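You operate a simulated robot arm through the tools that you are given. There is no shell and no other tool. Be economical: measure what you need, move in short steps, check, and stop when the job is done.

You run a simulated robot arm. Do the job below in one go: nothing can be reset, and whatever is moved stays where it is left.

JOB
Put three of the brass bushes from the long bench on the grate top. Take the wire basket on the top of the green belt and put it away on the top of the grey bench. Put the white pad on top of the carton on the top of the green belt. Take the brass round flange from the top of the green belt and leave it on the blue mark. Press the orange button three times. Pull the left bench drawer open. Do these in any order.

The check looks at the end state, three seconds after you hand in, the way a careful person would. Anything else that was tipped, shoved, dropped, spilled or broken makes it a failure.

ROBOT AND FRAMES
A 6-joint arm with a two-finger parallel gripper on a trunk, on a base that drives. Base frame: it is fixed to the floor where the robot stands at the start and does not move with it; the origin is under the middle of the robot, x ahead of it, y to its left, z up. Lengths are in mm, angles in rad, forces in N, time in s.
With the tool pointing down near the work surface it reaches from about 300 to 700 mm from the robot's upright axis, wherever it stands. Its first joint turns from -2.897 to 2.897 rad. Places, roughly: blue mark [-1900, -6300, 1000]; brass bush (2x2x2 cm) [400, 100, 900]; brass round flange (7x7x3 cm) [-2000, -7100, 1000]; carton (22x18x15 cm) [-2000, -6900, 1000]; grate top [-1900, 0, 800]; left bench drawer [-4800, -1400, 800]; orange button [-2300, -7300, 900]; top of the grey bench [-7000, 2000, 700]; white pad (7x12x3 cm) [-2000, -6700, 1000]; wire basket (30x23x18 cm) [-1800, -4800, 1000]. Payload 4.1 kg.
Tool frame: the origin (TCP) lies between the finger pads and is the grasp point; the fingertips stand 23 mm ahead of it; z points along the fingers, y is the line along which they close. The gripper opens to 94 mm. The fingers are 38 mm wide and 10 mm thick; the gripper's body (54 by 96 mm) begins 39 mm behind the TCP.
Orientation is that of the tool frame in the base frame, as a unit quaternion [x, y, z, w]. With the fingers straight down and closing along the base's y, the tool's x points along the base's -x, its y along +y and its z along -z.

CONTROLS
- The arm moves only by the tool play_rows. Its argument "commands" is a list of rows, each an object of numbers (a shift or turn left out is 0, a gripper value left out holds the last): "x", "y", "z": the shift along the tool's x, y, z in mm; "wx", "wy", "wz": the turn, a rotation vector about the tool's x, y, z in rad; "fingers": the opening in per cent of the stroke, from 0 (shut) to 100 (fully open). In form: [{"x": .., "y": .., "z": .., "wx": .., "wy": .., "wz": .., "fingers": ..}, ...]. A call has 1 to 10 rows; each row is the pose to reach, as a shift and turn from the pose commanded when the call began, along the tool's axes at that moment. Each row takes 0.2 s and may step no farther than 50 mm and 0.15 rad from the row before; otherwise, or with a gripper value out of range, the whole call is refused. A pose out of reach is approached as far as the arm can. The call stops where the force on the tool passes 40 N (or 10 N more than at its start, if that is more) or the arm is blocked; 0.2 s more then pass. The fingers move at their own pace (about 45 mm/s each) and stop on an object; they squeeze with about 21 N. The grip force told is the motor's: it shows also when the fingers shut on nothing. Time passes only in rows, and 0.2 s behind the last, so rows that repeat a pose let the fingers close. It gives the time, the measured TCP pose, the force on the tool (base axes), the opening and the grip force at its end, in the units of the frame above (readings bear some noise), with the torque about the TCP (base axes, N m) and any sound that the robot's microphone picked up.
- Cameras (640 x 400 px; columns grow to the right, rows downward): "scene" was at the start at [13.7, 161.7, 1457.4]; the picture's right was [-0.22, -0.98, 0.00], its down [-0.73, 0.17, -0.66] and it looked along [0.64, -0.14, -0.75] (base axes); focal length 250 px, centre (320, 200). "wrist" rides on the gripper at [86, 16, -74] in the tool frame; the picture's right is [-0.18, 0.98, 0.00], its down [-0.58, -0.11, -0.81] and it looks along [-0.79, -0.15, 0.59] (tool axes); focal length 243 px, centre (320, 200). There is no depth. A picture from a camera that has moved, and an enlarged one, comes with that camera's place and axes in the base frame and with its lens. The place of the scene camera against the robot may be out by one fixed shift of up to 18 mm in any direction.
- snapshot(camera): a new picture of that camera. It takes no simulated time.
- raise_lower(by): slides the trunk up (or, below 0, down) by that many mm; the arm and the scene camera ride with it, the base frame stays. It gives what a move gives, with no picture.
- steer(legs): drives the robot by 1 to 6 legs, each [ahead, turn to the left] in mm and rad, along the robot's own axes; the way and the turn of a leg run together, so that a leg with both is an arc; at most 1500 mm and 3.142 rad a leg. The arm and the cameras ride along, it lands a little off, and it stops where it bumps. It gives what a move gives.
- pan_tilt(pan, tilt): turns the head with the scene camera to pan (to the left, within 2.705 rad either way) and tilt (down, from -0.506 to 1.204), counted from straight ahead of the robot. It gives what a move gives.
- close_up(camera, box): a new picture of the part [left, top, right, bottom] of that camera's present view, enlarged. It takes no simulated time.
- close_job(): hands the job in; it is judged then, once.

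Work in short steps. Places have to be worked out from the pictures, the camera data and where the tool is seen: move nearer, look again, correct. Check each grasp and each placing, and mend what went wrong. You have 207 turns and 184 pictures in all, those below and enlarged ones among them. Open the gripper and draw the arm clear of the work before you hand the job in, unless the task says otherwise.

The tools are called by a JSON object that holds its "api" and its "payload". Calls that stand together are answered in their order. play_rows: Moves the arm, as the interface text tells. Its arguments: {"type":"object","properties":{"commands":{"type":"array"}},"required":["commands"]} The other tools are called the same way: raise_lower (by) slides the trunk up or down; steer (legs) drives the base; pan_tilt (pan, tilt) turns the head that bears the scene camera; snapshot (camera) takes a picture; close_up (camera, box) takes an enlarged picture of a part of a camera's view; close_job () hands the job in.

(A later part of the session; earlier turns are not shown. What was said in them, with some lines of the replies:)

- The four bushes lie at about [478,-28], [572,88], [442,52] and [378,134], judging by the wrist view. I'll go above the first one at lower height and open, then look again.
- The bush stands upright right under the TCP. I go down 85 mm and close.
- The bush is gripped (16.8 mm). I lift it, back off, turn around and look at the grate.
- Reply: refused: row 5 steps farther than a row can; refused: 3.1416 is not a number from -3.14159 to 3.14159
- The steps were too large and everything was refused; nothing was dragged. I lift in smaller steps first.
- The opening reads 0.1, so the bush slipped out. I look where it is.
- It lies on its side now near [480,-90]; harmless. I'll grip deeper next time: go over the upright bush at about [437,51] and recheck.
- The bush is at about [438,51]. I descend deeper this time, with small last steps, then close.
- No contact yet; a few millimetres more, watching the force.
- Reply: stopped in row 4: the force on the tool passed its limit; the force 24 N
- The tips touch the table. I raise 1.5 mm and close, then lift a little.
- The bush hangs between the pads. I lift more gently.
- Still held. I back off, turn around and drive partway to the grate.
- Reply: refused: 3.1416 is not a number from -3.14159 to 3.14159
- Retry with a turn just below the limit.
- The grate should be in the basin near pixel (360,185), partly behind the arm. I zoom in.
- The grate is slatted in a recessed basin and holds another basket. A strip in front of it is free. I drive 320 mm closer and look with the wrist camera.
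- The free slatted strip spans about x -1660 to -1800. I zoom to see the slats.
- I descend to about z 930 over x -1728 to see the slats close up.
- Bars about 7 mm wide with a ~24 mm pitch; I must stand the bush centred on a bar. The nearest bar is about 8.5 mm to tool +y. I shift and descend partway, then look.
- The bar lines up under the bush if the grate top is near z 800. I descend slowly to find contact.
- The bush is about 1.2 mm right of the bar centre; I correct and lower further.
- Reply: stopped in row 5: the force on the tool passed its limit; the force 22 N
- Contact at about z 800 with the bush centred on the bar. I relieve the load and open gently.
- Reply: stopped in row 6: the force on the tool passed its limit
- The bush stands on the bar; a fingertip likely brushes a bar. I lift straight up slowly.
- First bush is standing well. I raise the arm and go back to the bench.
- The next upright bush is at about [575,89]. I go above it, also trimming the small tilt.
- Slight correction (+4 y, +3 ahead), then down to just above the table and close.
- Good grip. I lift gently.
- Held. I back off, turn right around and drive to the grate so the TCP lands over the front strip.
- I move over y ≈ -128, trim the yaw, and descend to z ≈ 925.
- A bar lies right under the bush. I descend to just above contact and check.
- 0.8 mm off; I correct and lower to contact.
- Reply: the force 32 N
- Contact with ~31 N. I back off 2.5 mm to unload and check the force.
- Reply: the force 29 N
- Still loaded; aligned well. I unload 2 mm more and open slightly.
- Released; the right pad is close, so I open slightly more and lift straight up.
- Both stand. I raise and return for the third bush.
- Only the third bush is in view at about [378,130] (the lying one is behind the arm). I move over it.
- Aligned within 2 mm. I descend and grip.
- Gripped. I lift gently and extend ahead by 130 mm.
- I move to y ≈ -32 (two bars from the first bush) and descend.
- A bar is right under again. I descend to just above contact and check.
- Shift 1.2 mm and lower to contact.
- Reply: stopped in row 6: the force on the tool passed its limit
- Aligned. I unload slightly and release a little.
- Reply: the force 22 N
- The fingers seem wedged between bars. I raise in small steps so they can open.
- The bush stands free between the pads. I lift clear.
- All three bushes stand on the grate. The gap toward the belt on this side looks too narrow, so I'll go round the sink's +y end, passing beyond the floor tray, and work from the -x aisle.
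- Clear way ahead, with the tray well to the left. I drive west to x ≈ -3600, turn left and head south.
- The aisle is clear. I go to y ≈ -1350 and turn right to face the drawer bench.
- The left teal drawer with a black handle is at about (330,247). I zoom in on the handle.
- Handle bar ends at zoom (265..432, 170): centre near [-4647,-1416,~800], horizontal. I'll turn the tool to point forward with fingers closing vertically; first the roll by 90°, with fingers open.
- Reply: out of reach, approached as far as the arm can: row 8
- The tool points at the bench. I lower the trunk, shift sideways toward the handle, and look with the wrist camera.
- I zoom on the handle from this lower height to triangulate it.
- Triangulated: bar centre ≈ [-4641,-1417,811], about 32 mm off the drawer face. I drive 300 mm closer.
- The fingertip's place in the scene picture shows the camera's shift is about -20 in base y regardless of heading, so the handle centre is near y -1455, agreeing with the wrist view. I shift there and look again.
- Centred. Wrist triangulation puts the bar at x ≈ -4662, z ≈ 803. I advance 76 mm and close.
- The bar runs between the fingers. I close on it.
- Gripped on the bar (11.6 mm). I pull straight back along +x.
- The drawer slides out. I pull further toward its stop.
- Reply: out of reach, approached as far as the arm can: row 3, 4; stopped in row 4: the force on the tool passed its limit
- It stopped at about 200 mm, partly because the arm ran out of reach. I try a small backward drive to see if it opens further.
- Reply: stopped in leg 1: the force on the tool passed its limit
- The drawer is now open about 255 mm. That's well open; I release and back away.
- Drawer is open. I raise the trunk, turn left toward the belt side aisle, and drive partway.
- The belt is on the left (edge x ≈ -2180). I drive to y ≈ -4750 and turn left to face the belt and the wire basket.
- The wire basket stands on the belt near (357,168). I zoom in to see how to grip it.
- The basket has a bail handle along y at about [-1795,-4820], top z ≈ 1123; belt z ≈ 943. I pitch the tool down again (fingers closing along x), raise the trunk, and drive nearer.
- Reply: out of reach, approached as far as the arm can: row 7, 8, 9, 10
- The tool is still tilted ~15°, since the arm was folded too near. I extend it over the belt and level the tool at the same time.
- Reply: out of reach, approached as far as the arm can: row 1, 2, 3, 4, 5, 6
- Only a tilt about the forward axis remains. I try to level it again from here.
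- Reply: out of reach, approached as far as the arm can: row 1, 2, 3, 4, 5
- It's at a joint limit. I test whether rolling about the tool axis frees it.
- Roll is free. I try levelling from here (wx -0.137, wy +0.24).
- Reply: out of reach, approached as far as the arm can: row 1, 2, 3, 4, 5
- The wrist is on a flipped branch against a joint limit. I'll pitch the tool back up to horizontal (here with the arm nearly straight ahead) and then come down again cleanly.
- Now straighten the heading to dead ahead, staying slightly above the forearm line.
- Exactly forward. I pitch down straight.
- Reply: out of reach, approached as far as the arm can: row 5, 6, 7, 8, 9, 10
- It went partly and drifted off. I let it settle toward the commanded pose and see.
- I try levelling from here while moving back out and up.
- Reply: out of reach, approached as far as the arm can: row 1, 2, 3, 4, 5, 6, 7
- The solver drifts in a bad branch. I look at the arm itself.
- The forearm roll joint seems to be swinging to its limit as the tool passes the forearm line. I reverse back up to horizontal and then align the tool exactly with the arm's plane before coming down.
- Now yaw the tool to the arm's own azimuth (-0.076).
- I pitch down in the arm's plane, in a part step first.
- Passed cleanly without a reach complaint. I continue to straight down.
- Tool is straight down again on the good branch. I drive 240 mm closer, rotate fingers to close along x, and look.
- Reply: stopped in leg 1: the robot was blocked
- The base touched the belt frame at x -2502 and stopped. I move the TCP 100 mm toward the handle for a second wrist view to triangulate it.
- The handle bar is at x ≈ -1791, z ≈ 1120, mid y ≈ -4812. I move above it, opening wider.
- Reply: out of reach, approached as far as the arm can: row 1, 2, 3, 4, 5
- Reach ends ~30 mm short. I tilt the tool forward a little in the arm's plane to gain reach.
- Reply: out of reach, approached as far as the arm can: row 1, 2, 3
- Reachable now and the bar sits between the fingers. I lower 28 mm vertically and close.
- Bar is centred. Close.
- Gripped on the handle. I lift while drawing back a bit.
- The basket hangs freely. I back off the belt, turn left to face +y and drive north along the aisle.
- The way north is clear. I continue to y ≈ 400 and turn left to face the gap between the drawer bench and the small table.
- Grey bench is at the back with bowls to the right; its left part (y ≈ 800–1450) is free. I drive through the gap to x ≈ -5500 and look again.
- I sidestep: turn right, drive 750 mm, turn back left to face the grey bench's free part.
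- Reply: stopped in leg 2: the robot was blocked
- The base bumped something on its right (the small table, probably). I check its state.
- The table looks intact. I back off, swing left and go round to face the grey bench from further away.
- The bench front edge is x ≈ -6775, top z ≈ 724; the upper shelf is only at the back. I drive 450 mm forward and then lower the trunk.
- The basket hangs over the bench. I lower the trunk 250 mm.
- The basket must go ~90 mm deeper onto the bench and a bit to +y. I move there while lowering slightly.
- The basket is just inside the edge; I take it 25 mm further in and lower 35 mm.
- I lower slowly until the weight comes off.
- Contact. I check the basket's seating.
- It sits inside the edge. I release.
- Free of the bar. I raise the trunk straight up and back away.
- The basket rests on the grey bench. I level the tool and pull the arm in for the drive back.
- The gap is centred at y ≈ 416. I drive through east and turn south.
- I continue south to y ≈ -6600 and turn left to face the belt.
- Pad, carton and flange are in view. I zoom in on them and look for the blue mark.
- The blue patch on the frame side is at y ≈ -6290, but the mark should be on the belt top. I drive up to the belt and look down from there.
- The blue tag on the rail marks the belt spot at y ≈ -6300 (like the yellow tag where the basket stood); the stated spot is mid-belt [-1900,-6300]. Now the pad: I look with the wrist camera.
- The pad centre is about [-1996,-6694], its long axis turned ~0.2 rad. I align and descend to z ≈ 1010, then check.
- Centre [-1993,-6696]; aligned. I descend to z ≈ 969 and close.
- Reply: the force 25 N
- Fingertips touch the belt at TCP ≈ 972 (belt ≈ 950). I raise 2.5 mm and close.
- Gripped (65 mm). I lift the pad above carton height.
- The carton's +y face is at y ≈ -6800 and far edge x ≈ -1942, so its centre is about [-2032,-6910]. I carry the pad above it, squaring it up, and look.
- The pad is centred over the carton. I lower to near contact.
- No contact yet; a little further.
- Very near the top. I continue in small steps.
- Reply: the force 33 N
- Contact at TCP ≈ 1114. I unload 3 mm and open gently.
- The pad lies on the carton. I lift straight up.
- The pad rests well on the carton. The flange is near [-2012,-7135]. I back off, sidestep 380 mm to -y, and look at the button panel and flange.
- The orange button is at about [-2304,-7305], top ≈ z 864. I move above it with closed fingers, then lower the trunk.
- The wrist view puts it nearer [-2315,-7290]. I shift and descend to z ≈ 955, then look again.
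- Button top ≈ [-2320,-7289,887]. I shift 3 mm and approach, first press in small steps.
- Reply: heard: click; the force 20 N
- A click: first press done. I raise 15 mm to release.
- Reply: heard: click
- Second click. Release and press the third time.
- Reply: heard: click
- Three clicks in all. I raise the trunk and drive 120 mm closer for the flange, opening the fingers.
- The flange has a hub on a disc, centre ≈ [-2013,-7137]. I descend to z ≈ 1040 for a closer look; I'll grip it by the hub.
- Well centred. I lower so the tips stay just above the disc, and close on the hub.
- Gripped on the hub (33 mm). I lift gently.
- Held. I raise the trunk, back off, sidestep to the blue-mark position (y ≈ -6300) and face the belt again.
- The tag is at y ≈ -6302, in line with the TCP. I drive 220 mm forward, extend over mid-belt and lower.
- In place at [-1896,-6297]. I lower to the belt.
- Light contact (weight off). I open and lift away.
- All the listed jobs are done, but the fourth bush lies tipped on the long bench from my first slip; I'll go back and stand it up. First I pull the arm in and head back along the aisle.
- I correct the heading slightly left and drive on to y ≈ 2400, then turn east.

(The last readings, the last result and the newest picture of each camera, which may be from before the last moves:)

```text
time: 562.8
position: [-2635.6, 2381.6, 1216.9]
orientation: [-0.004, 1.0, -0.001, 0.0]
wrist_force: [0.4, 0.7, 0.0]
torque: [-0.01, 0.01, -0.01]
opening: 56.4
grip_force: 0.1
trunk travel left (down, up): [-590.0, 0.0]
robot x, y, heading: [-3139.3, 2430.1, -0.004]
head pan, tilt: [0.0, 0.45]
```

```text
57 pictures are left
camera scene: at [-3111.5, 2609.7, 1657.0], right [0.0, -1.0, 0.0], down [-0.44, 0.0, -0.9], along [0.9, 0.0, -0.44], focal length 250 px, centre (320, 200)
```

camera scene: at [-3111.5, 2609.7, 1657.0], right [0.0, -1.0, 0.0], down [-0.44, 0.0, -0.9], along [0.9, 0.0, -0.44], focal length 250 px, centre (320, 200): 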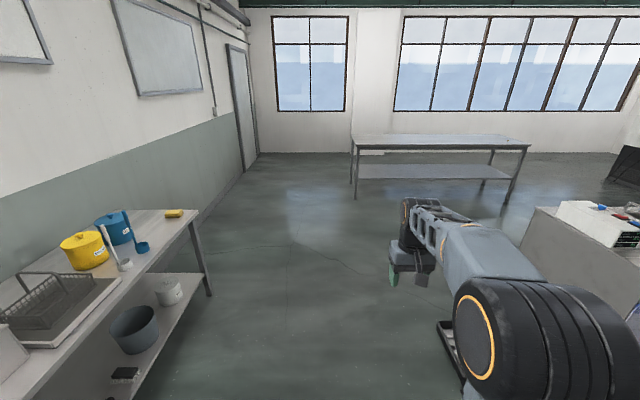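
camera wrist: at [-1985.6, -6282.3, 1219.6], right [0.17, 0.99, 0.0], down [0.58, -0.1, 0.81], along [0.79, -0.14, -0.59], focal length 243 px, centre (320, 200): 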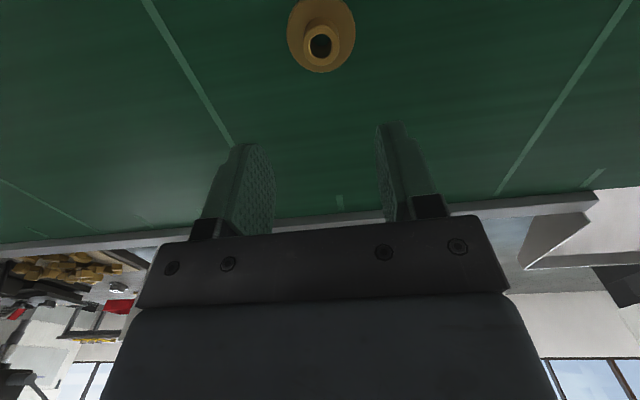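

Clear. I drive east, then south to the long bench and face it.

{"api": "steer", "payload": {"legs": [[1170, 0], [1170, 0], [0, -1.57], [1200, 0], [1230, 0], [0, 1.57]]}}

{"api": "pan_tilt", "payload": {"pan": 0.0, "tilt": 0.7}}

{"api": "snapshot", "payload": {"camera": "scene"}}

```text
time: 593.4
position: [-327.3, -44.0, 1216.3]
orientation: [0.01, 1.0, -0.001, 0.0]
wrist_force: [-0.5, -0.3, 0.1]
torque: [0.02, 0.0, 0.04]
opening: 56.3
grip_force: 0.1
trunk travel left (down, up): [-590.0, 0.0]
robot x, y, heading: [-832.7, 20.4, -0.032]
head pan, tilt: [0.0, 0.45]
```

```text
time: 594.2
position: [-328.5, -45.5, 1216.6]
orientation: [0.01, 1.0, -0.002, -0.001]
wrist_force: [-0.1, 0.1, -0.2]
torque: [0.01, 0.0, 0.0]
opening: 56.1
grip_force: 0.0
trunk travel left (down, up): [-590.0, 0.0]
robot x, y, heading: [-830.4, 19.8, -0.029]
head pan, tilt: [0.0, 0.7]
```

```text
56 pictures are left
camera scene: at [-803.3, 196.9, 1634.8], right [-0.03, -1.0, 0.0], down [-0.64, 0.02, -0.77], along [0.77, -0.02, -0.64], focal length 250 px, centre (320, 200)
```

scene: 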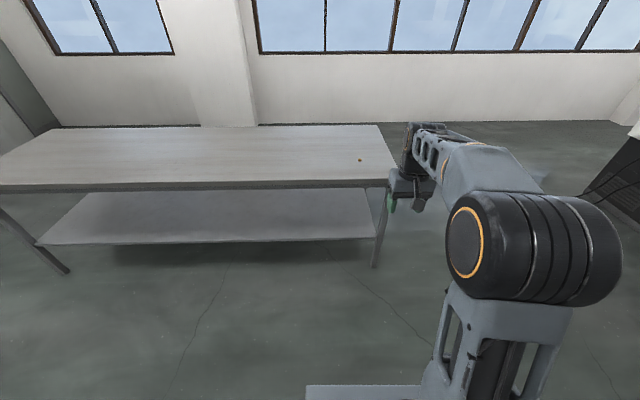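

The tipped bush is visible. I drive up to the bench, lower the trunk to its first height and look with the wrist camera.

{"api": "steer", "payload": {"legs": [[810, 0.02]]}}

{"api": "raise_lower", "payload": {"by": -165}}

{"api": "snapshot", "payload": {"camera": "wrist"}}

{"api": "close_up", "payload": {"camera": "scene", "box": [280, 180, 480, 305]}}

```text
time: 598.5
position: [475.3, -50.5, 1216.7]
orientation: [0.0, 1.0, -0.001, 0.0]
wrist_force: [-0.1, 0.4, 0.3]
torque: [0.02, -0.02, -0.03]
opening: 56.2
grip_force: 0.1
trunk travel left (down, up): [-590.0, 0.0]
robot x, y, heading: [-28.5, -1.4, -0.013]
head pan, tilt: [0.0, 0.7]
```

```text
time: 600.4
position: [474.5, -51.5, 1050.4]
orientation: [0.0, 1.0, -0.001, 0.0]
wrist_force: [0.1, 0.1, 0.3]
torque: [0.03, 0.02, 0.0]
opening: 56.3
grip_force: 0.0
trunk travel left (down, up): [-425.0, 165.0]
robot x, y, heading: [-26.7, 0.6, -0.013]
head pan, tilt: [0.0, 0.7]
```

```text
55 pictures are left
camera wrist: at [388.3, -34.7, 1125.1], right [0.18, 0.98, 0.0], down [0.58, -0.11, 0.81], along [0.79, -0.15, -0.59], focal length 243 px, centre (320, 200)
```

wrist: 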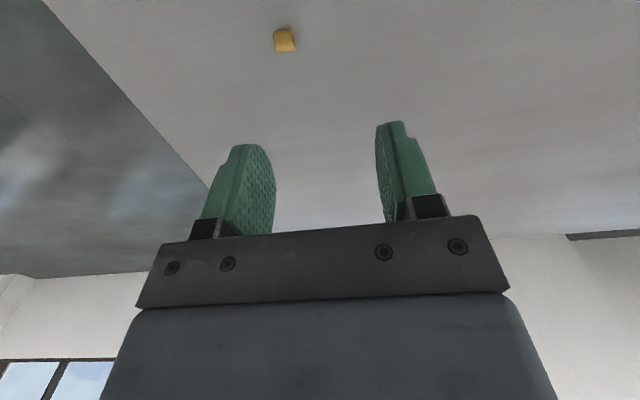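

```text
3.20 times, centred on (380, 242) of scene
camera zoom: at [-4.8, 181.9, 1469.8], right [-0.01, -1.0, 0.0], down [-0.64, 0.01, -0.76], along [0.76, -0.01, -0.64], focal length 802 px, centre (128, 64)
```

zoom: 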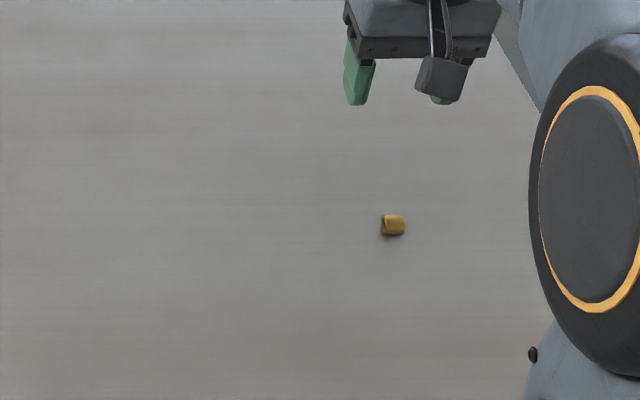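

Bush at [480,-87], axis along y. I rotate the tool 90° so its x lies along the bush axis and move above it, offset 12 mm.

{"api": "play_rows", "payload": {"commands": [{"x": -1, "y": -4, "z": 5, "wz": 0.15, "fingers": 55}, {"x": -2, "y": -8, "z": 15, "wz": 0.3}, {"x": -3, "y": -12, "z": 25, "wz": 0.45}, {"x": -4, "y": -16, "z": 35, "wz": 0.6}, {"x": -5, "y": -20, "z": 45, "wz": 0.75}, {"x": -5, "y": -24, "z": 60, "wz": 0.9}, {"x": -5, "y": -24, "z": 75, "wz": 1.05}, {"x": -5, "y": -24, "z": 90, "wz": 1.2}, {"x": -5, "y": -24, "z": 105, "wz": 1.35}, {"x": -5, "y": -24, "z": 115, "wz": 1.5}]}}

{"api": "play_rows", "payload": {"commands": [{"wz": 0.07}, {"wz": 0.07}]}}

{"api": "snapshot", "payload": {"camera": "wrist"}}

```text
time: 602.6
position: [480.0, -75.7, 935.5]
orientation: [0.683, 0.731, -0.001, 0.0]
wrist_force: [-0.2, 0.2, -0.6]
torque: [0.02, 0.0, 0.02]
opening: 51.7
grip_force: 0.1
trunk travel left (down, up): [-425.0, 165.0]
robot x, y, heading: [-29.3, 4.6, -0.009]
head pan, tilt: [0.0, 0.7]
```

```text
time: 603.2
position: [480.0, -75.0, 935.9]
orientation: [0.707, 0.708, -0.001, 0.0]
wrist_force: [0.7, -0.1, 0.0]
torque: [-0.01, 0.03, 0.01]
opening: 51.6
grip_force: 0.1
trunk travel left (down, up): [-425.0, 165.0]
robot x, y, heading: [-27.2, 2.0, -0.011]
head pan, tilt: [0.0, 0.7]
```

```text
53 pictures are left
camera wrist: at [496.3, 11.6, 1009.7], right [0.98, -0.18, 0.0], down [-0.11, -0.58, 0.81], along [-0.15, -0.79, -0.59], focal length 243 px, centre (320, 200)
```

wrist: 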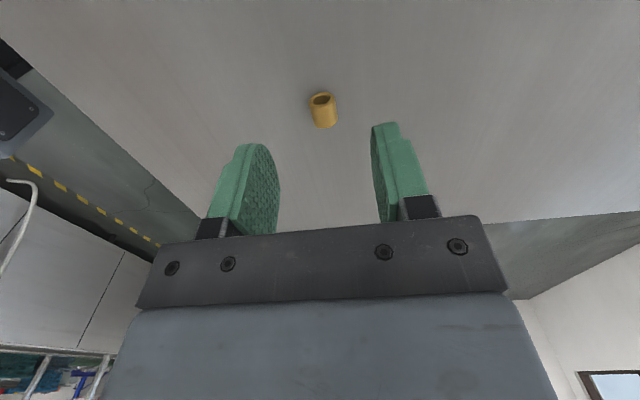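

Exactly aligned (centre [480,-86.5]). I descend to the bench and close.

{"api": "play_rows", "payload": {"commands": [{"z": 30}, {"z": 52}, {"z": 60}, {"z": 62}, {"z": 62, "fingers": 0}, {"z": 62}, {"z": 62}, {"z": 62}, {"z": 62}]}}

{"api": "close_up", "payload": {"camera": "wrist", "box": [220, 80, 420, 205]}}

```text
time: 605.2
position: [480.6, -76.6, 873.8]
orientation: [0.707, 0.707, 0.0, 0.0]
wrist_force: [0.4, -0.7, 0.4]
torque: [0.0, 0.01, -0.04]
opening: 16.8
grip_force: 20.5
trunk travel left (down, up): [-425.0, 165.0]
robot x, y, heading: [-30.4, 3.9, -0.012]
head pan, tilt: [0.0, 0.7]
```

```text
3.20 times, centred on (320, 142) of wrist
camera zoom: at [495.4, 10.8, 947.7], right [0.98, -0.18, 0.0], down [-0.11, -0.58, 0.81], along [-0.15, -0.79, -0.59], focal length 776 px, centre (320, 384)
```

zoom: 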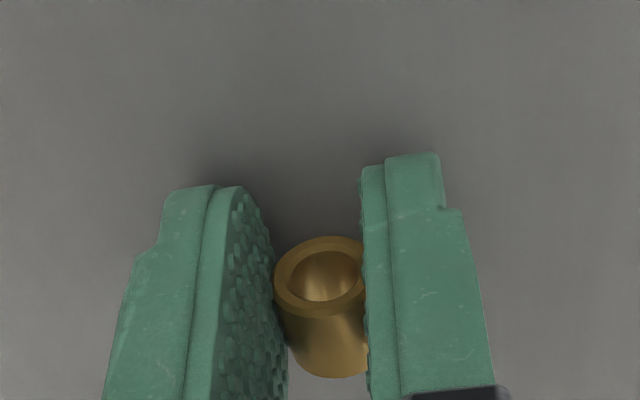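

Gripped. I lift gently.

{"api": "play_rows", "payload": {"commands": [{"z": -6}, {"z": -18}, {"z": -35}, {"z": -55}, {"z": -75}, {"z": -95}, {"z": -115}, {"z": -125}]}}

{"api": "play_rows", "payload": {"commands": [{"wz": -0.14}, {"wz": -0.28}, {"wz": -0.42}, {"wz": -0.56}, {"wz": -0.7}, {"wz": -0.84}, {"wz": -0.98}, {"wz": -1.12}, {"wz": -1.26}, {"wz": -1.4}]}}

{"api": "close_up", "payload": {"camera": "wrist", "box": [220, 80, 420, 205]}}

```text
time: 607.0
position: [479.0, -75.4, 997.7]
orientation: [0.707, 0.707, 0.0, 0.001]
wrist_force: [-0.4, -0.5, -0.2]
torque: [0.01, 0.0, 0.02]
opening: 16.8
grip_force: 21.3
trunk travel left (down, up): [-425.0, 165.0]
robot x, y, heading: [-28.3, 5.3, -0.006]
head pan, tilt: [0.0, 0.7]
```

```text
time: 609.2
position: [480.4, -76.2, 998.8]
orientation: [0.084, 0.996, -0.001, 0.0]
wrist_force: [-0.2, 0.0, -0.1]
torque: [0.02, -0.02, -0.01]
opening: 16.7
grip_force: 21.6
trunk travel left (down, up): [-425.0, 165.0]
robot x, y, heading: [-31.2, 3.0, -0.011]
head pan, tilt: [0.0, 0.7]
```

```text
3.20 times, centred on (320, 142) of wrist
camera zoom: at [397.3, -44.7, 1073.3], right [0.35, 0.94, 0.0], down [0.56, -0.2, 0.81], along [0.76, -0.28, -0.59], focal length 776 px, centre (320, 384)
```

zoom: 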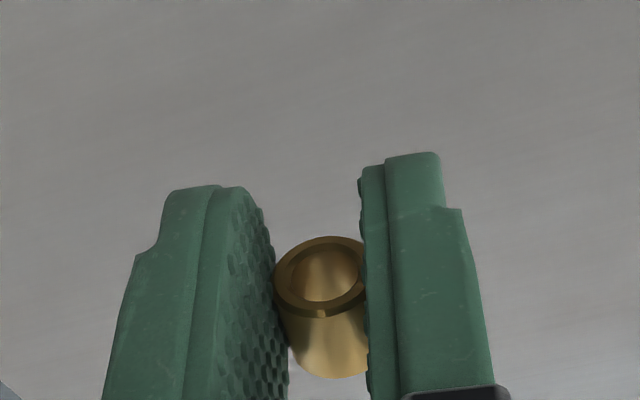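

Held. I tilt the tool back toward the robot about its closing axis to bring the bush's axis near vertical.

{"api": "play_rows", "payload": {"commands": [{"wy": 0.12}, {"wy": 0.24}, {"wy": 0.36}, {"wy": 0.48}, {"wy": 0.6}, {"wy": 0.72}]}}

```text
time: 610.6
position: [480.6, -76.5, 998.9]
orientation: [0.081, 0.932, 0.029, -0.352]
wrist_force: [-1.0, -0.4, -0.1]
torque: [0.02, -0.04, -0.04]
opening: 16.7
grip_force: 20.9
trunk travel left (down, up): [-425.0, 165.0]
robot x, y, heading: [-27.9, -0.5, -0.01]
head pan, tilt: [0.0, 0.7]
```

Works so far without reach trouble. I continue to about 65°.

{"api": "play_rows", "payload": {"commands": [{"wy": 0.1}, {"wy": 0.2}, {"wy": 0.3}, {"wy": 0.4}, {"wy": 0.4}]}}

{"api": "snapshot", "payload": {"camera": "wrist"}}

{"api": "close_up", "payload": {"camera": "scene", "box": [300, 130, 480, 260]}}

```text
time: 611.8
position: [397.8, -59.6, 928.2]
orientation: [0.072, 0.845, 0.044, -0.529]
wrist_force: [-0.3, -0.3, 0.2]
torque: [0.02, -0.02, -0.01]
opening: 16.7
grip_force: 20.9
out of reach, approached as far as the arm can: row 1, 2, 3, 4, 5
trunk travel left (down, up): [-425.0, 165.0]
robot x, y, heading: [-28.3, 6.5, -0.01]
head pan, tilt: [0.0, 0.7]
```

```text
50 pictures are left
camera wrist: at [428.7, -49.1, 1039.4], right [0.25, 0.95, -0.17], down [0.95, -0.27, -0.17], along [-0.21, -0.12, -0.97], focal length 243 px, centre (320, 200)
```

wrist: 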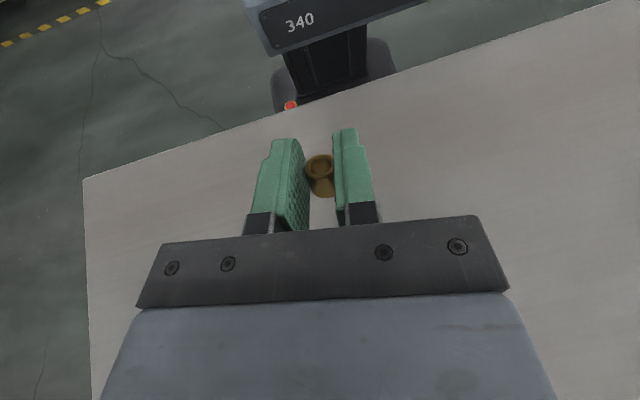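

```text
3.08 times, centred on (390, 195) of scene
camera zoom: at [-4.7, 181.9, 1469.8], right [-0.01, -1.0, 0.0], down [-0.64, 0.01, -0.76], along [0.76, -0.01, -0.64], focal length 771 px, centre (105, 215)
```

zoom: 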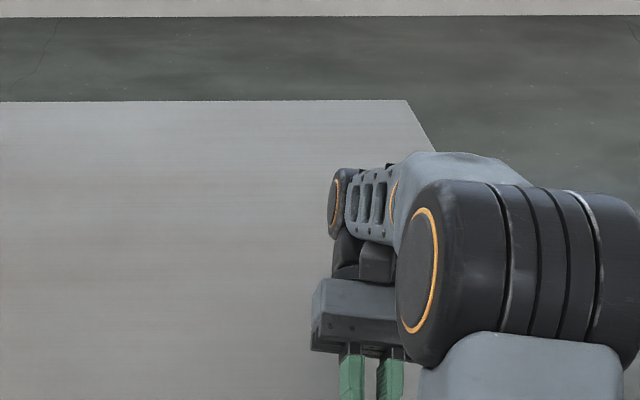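

At [398,-60,928] the tool is tilted 64°, so the bush's axis is ~26° from vertical. I lower straight down toward the bench.

{"api": "play_rows", "payload": {"commands": [{"x": -9, "z": 4.4}, {"x": -18, "z": 8.8}, {"x": -27, "z": 13.1}, {"x": -34, "z": 16.6}, {"x": -34, "z": 16.6}]}}

{"api": "close_up", "payload": {"camera": "wrist", "box": [220, 80, 420, 205]}}

```text
time: 613.0
position: [398.1, -62.1, 891.0]
orientation: [0.073, 0.844, 0.045, -0.529]
wrist_force: [0.2, 0.4, -0.4]
torque: [-0.03, 0.02, -0.01]
opening: 16.9
grip_force: 21.1
trunk travel left (down, up): [-425.0, 165.0]
robot x, y, heading: [-29.5, 7.3, -0.013]
head pan, tilt: [0.0, 0.7]
```

```text
3.20 times, centred on (320, 142) of wrist
camera zoom: at [428.5, -50.8, 1000.7], right [0.25, 0.95, -0.17], down [0.95, -0.27, -0.17], along [-0.21, -0.12, -0.97], focal length 776 px, centre (320, 384)
```

zoom: 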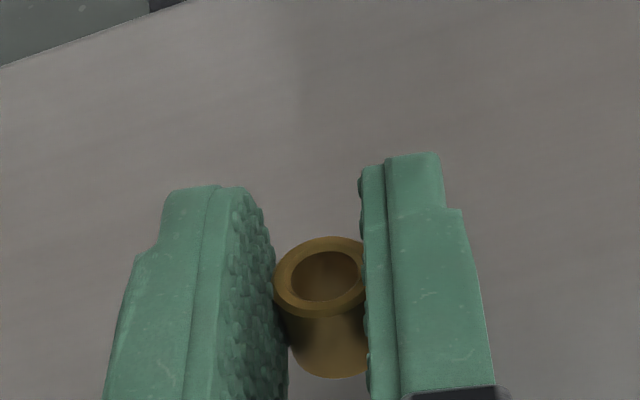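

Now slowly to contact.

{"api": "play_rows", "payload": {"commands": [{"x": -2.7, "z": 1.3}, {"x": -5.4, "z": 2.6}, {"x": -7.2, "z": 3.5}, {"x": -9, "z": 4.4}, {"x": -10.8, "z": 5.2}]}}

```text
time: 614.2
position: [396.8, -61.9, 878.5]
orientation: [0.073, 0.844, 0.044, -0.529]
wrist_force: [0.4, -0.1, 5.0]
torque: [0.0, 0.04, -0.03]
opening: 16.8
grip_force: 21.1
trunk travel left (down, up): [-425.0, 165.0]
robot x, y, heading: [-28.3, 0.4, -0.011]
head pan, tilt: [0.0, 0.7]
```

Light contact (5 N). I open gently so it rocks upright.

{"api": "play_rows", "payload": {"commands": [{"fingers": 19}, {"fingers": 22}, {"fingers": 27}, {"fingers": 35}, {"fingers": 45}, {"fingers": 45}]}}

{"api": "close_up", "payload": {"camera": "wrist", "box": [200, 60, 440, 210]}}

```text
time: 615.6
position: [397.1, -61.9, 877.7]
orientation: [0.073, 0.844, 0.044, -0.529]
wrist_force: [-0.1, -0.2, 0.4]
torque: [0.01, 0.0, 0.03]
opening: 42.3
grip_force: 0.0
trunk travel left (down, up): [-425.0, 165.0]
robot x, y, heading: [-31.2, 2.2, -0.009]
head pan, tilt: [0.0, 0.7]
```

```text
2.67 times, centred on (320, 135) of wrist
camera zoom: at [428.3, -50.7, 988.2], right [0.25, 0.95, -0.17], down [0.95, -0.27, -0.17], along [-0.21, -0.12, -0.97], focal length 647 px, centre (320, 373)
```

zoom: 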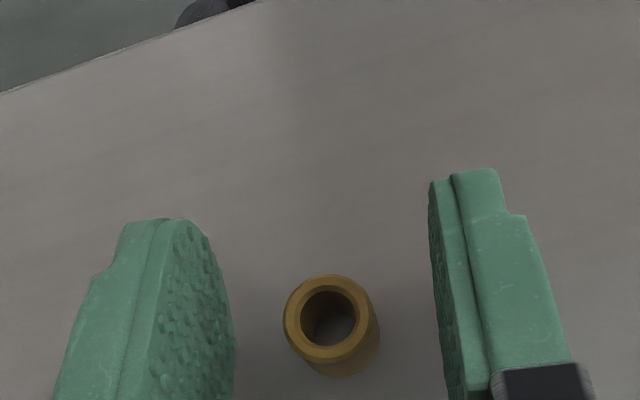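

It stands upright. I raise the trunk straight up to clear it.

{"api": "raise_lower", "payload": {"by": 150}}

{"api": "snapshot", "payload": {"camera": "wrist"}}

```text
time: 617.3
position: [397.5, -61.8, 1028.0]
orientation: [0.073, 0.844, 0.045, -0.53]
wrist_force: [-0.8, -0.2, 0.3]
torque: [-0.02, -0.02, 0.01]
opening: 42.2
grip_force: 0.1
trunk travel left (down, up): [-575.0, 15.0]
robot x, y, heading: [-29.0, 1.5, -0.011]
head pan, tilt: [0.0, 0.7]
```

```text
46 pictures are left
camera wrist: at [428.3, -50.6, 1138.1], right [0.25, 0.95, -0.17], down [0.95, -0.27, -0.17], along [-0.21, -0.12, -0.97], focal length 243 px, centre (320, 200)
```

wrist: 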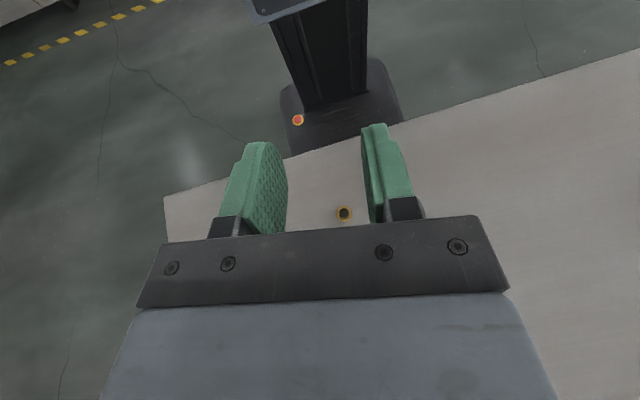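

It's standing at about [405,-62]. I straighten the tool, then I'll set it back near its original place [478,-28].

{"api": "play_rows", "payload": {"commands": [{"wy": -0.14}, {"wy": -0.28}, {"wy": -0.42}, {"wy": -0.56}, {"wy": -0.7}, {"wy": -0.84}, {"wy": -0.98}, {"wy": -1.116, "fingers": 60}, {"wy": -1.116}]}}

{"api": "raise_lower", "payload": {"by": -100}}

{"api": "snapshot", "payload": {"camera": "wrist"}}

```text
time: 619.3
position: [397.8, -61.4, 1027.6]
orientation: [0.086, 0.996, -0.001, -0.001]
wrist_force: [0.1, 0.2, 0.8]
torque: [0.01, -0.01, -0.02]
opening: 56.3
grip_force: 0.1
trunk travel left (down, up): [-575.0, 15.0]
robot x, y, heading: [-29.5, -2.3, -0.014]
head pan, tilt: [0.0, 0.7]
```

```text
time: 620.6
position: [397.5, -60.7, 927.6]
orientation: [0.086, 0.996, 0.0, -0.002]
wrist_force: [0.5, 0.9, -0.6]
torque: [-0.01, -0.06, -0.01]
opening: 56.4
grip_force: 0.1
trunk travel left (down, up): [-475.0, 115.0]
robot x, y, heading: [-32.6, 3.8, -0.011]
head pan, tilt: [0.0, 0.7]
```

```text
45 pictures are left
camera wrist: at [314.4, -30.7, 1002.7], right [0.35, 0.94, 0.0], down [0.56, -0.2, 0.8], along [0.75, -0.28, -0.59], focal length 243 px, centre (320, 200)
```

wrist: 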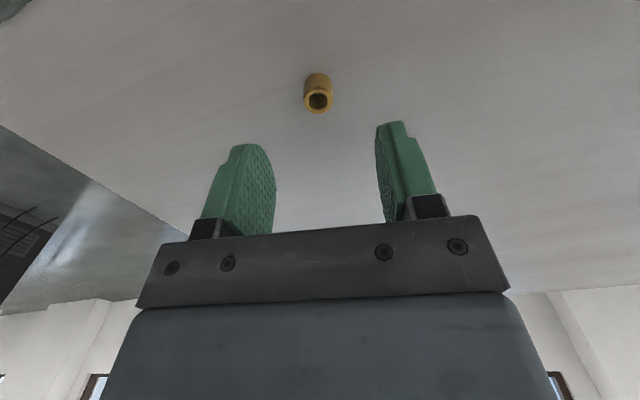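

Upright and nearly under the TCP (centre [390,-61]). I grip it.

{"api": "play_rows", "payload": {"commands": [{"x": 7, "y": -1, "z": 25}, {"x": 7, "y": -1, "z": 46}, {"x": 7, "y": -1, "z": 52}, {"x": 7, "y": -1, "z": 54}, {"x": 7, "y": -1, "z": 54, "fingers": 0}, {"x": 7, "y": -1, "z": 54}, {"x": 7, "y": -1, "z": 54}, {"x": 7, "y": -1, "z": 54}, {"x": 7, "y": -1, "z": 54}]}}

```text
time: 622.6
position: [389.4, -60.9, 874.5]
orientation: [0.085, 0.996, -0.001, -0.002]
wrist_force: [0.1, -0.2, -0.5]
torque: [0.01, 0.0, -0.01]
opening: 16.7
grip_force: 20.7
trunk travel left (down, up): [-475.0, 115.0]
robot x, y, heading: [-32.2, -0.5, -0.01]
head pan, tilt: [0.0, 0.7]
```

I lift it 15 mm, carry it to [478,-28] and set it down.

{"api": "play_rows", "payload": {"commands": [{"z": -6}, {"z": -15}, {"x": -16, "y": 9, "z": -15}, {"x": -33, "y": 19, "z": -15}, {"x": -49, "y": 29, "z": -15}, {"x": -66, "y": 38, "z": -15}, {"x": -82, "y": 48, "z": -15}, {"x": -82, "y": 48, "z": -8}, {"x": -82, "y": 48, "z": -3}, {"x": -82, "y": 48, "z": -1}]}}

{"api": "play_rows", "payload": {"commands": [{"z": 0.7}, {"z": 1.4}, {"z": 1.4}]}}

```text
time: 624.8
position: [477.6, -27.2, 874.8]
orientation: [0.085, 0.996, -0.001, -0.002]
wrist_force: [-0.2, 0.6, -0.6]
torque: [0.02, -0.02, 0.0]
opening: 16.7
grip_force: 20.8
trunk travel left (down, up): [-475.0, 115.0]
robot x, y, heading: [-30.1, 2.6, -0.011]
head pan, tilt: [0.0, 0.7]
```

```text
time: 625.6
position: [477.4, -27.8, 874.5]
orientation: [0.086, 0.996, -0.001, -0.002]
wrist_force: [-1.3, 0.2, 4.4]
torque: [0.01, 0.04, -0.02]
opening: 16.7
grip_force: 20.9
trunk travel left (down, up): [-475.0, 115.0]
robot x, y, heading: [-27.6, 0.9, -0.008]
head pan, tilt: [0.0, 0.7]
```

Contact is light. I open and lift away.

{"api": "play_rows", "payload": {"commands": [{"fingers": 22}, {"fingers": 30}, {"fingers": 45}, {"fingers": 55}, {"fingers": 55, "z": -10}, {"z": -40}, {"z": -80}, {"z": -120}, {"z": -160}]}}

{"api": "snapshot", "payload": {"camera": "wrist"}}

```text
time: 627.6
position: [478.9, -27.2, 1034.3]
orientation: [0.085, 0.996, -0.001, -0.002]
wrist_force: [0.1, -1.0, 0.0]
torque: [-0.02, 0.0, -0.02]
opening: 51.8
grip_force: 0.1
trunk travel left (down, up): [-475.0, 115.0]
robot x, y, heading: [-30.6, 5.8, -0.01]
head pan, tilt: [0.0, 0.7]
```

```text
44 pictures are left
camera wrist: at [396.3, 3.3, 1108.4], right [0.35, 0.94, 0.0], down [0.56, -0.2, 0.8], along [0.75, -0.28, -0.6], focal length 243 px, centre (320, 200)
```

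wrist: 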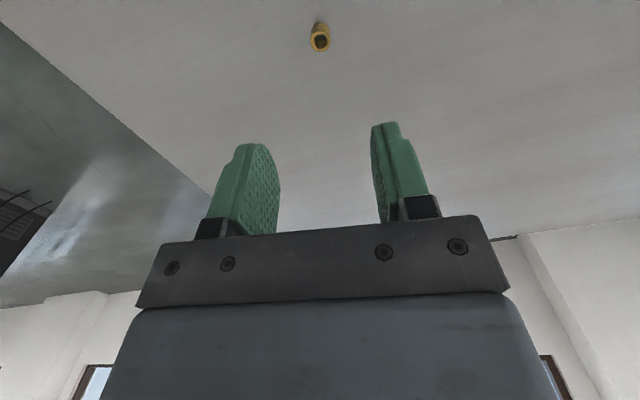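

It stands in its original place. I back away and check the bushes on the grate a last time.

{"api": "steer", "payload": {"legs": [[-650, 0]]}}

{"api": "raise_lower", "payload": {"by": 110}}

{"api": "pan_tilt", "payload": {"pan": 2.7, "tilt": 0.6}}

{"api": "snapshot", "payload": {"camera": "scene"}}

```text
time: 631.2
position: [-170.7, -23.1, 1034.0]
orientation: [0.09, 0.996, -0.001, -0.002]
wrist_force: [0.4, -0.8, -0.7]
torque: [-0.02, -0.02, 0.01]
opening: 51.6
grip_force: 0.1
trunk travel left (down, up): [-475.0, 115.0]
robot x, y, heading: [-679.8, 13.0, -0.016]
head pan, tilt: [0.0, 0.7]
```

```text
time: 632.7
position: [-170.2, -22.9, 1144.3]
orientation: [0.089, 0.996, 0.0, -0.002]
wrist_force: [-0.3, 0.3, 0.7]
torque: [0.0, -0.02, 0.01]
opening: 51.7
grip_force: 0.0
trunk travel left (down, up): [-585.0, 5.0]
robot x, y, heading: [-680.0, 15.5, -0.021]
head pan, tilt: [0.0, 0.7]
```

```text
time: 635.1
position: [-170.5, -21.6, 1142.6]
orientation: [0.09, 0.996, 0.0, -0.002]
wrist_force: [0.6, 0.4, 0.5]
torque: [-0.02, -0.04, 0.02]
opening: 51.8
grip_force: 0.1
trunk travel left (down, up): [-585.0, 5.0]
robot x, y, heading: [-681.7, 12.1, -0.019]
head pan, tilt: [2.7, 0.6]
```

```text
43 pictures are left
camera scene: at [-816.6, 232.2, 1638.4], right [0.45, 0.9, 0.0], down [0.51, -0.25, -0.83], along [-0.74, 0.37, -0.56], focal length 250 px, centre (320, 200)
```

scene: 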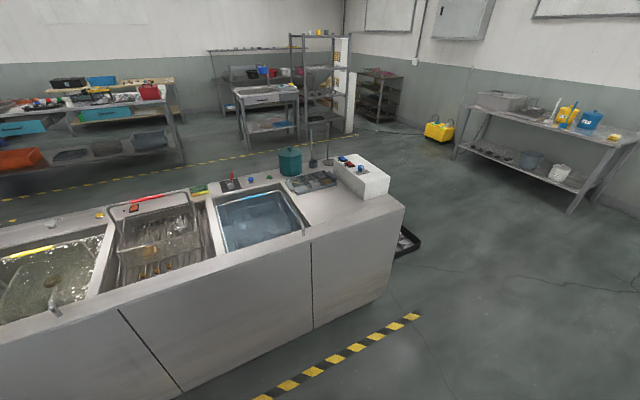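

{"api": "close_up", "payload": {"camera": "scene", "box": [100, 230, 220, 305]}}

```text
5.33 times, centred on (160, 268) of scene
camera zoom: at [-816.6, 232.2, 1638.4], right [0.45, 0.9, 0.0], down [0.51, -0.25, -0.83], along [-0.74, 0.37, -0.56], focal length 1336 px, centre (1173, -160)
```

zoom: 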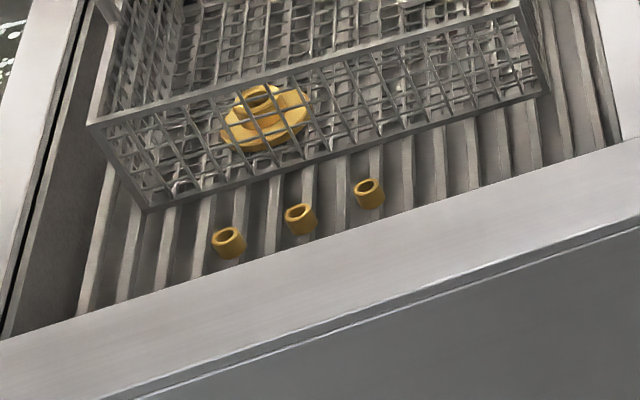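

All three bushes stand on the grate, the arm is clear and the gripper is open. I hand the job in.

{"api": "close_job", "payload": {}}

```text
The job is handed in.
```

The job is handed in with all six parts done:
- **Bushes:** three stand on the grate.
- **Wire basket:** it is on the grey bench.
- **White pad:** it lies on the carton.
- **Flange:** it sits mid-belt, level with the blue tag on the rail. I saw no blue mark on the belt itself, so I used the coordinates given for it.
- **Orange button:** pressed three times, with three clicks heard.
- **Left drawer:** open about 255 mm.

Two mishaps on the way: I dropped the fourth bush on the long bench and later stood it back upright in its place, and the base bumped the belt frame and something on its right, probably the small table, without visible harm.
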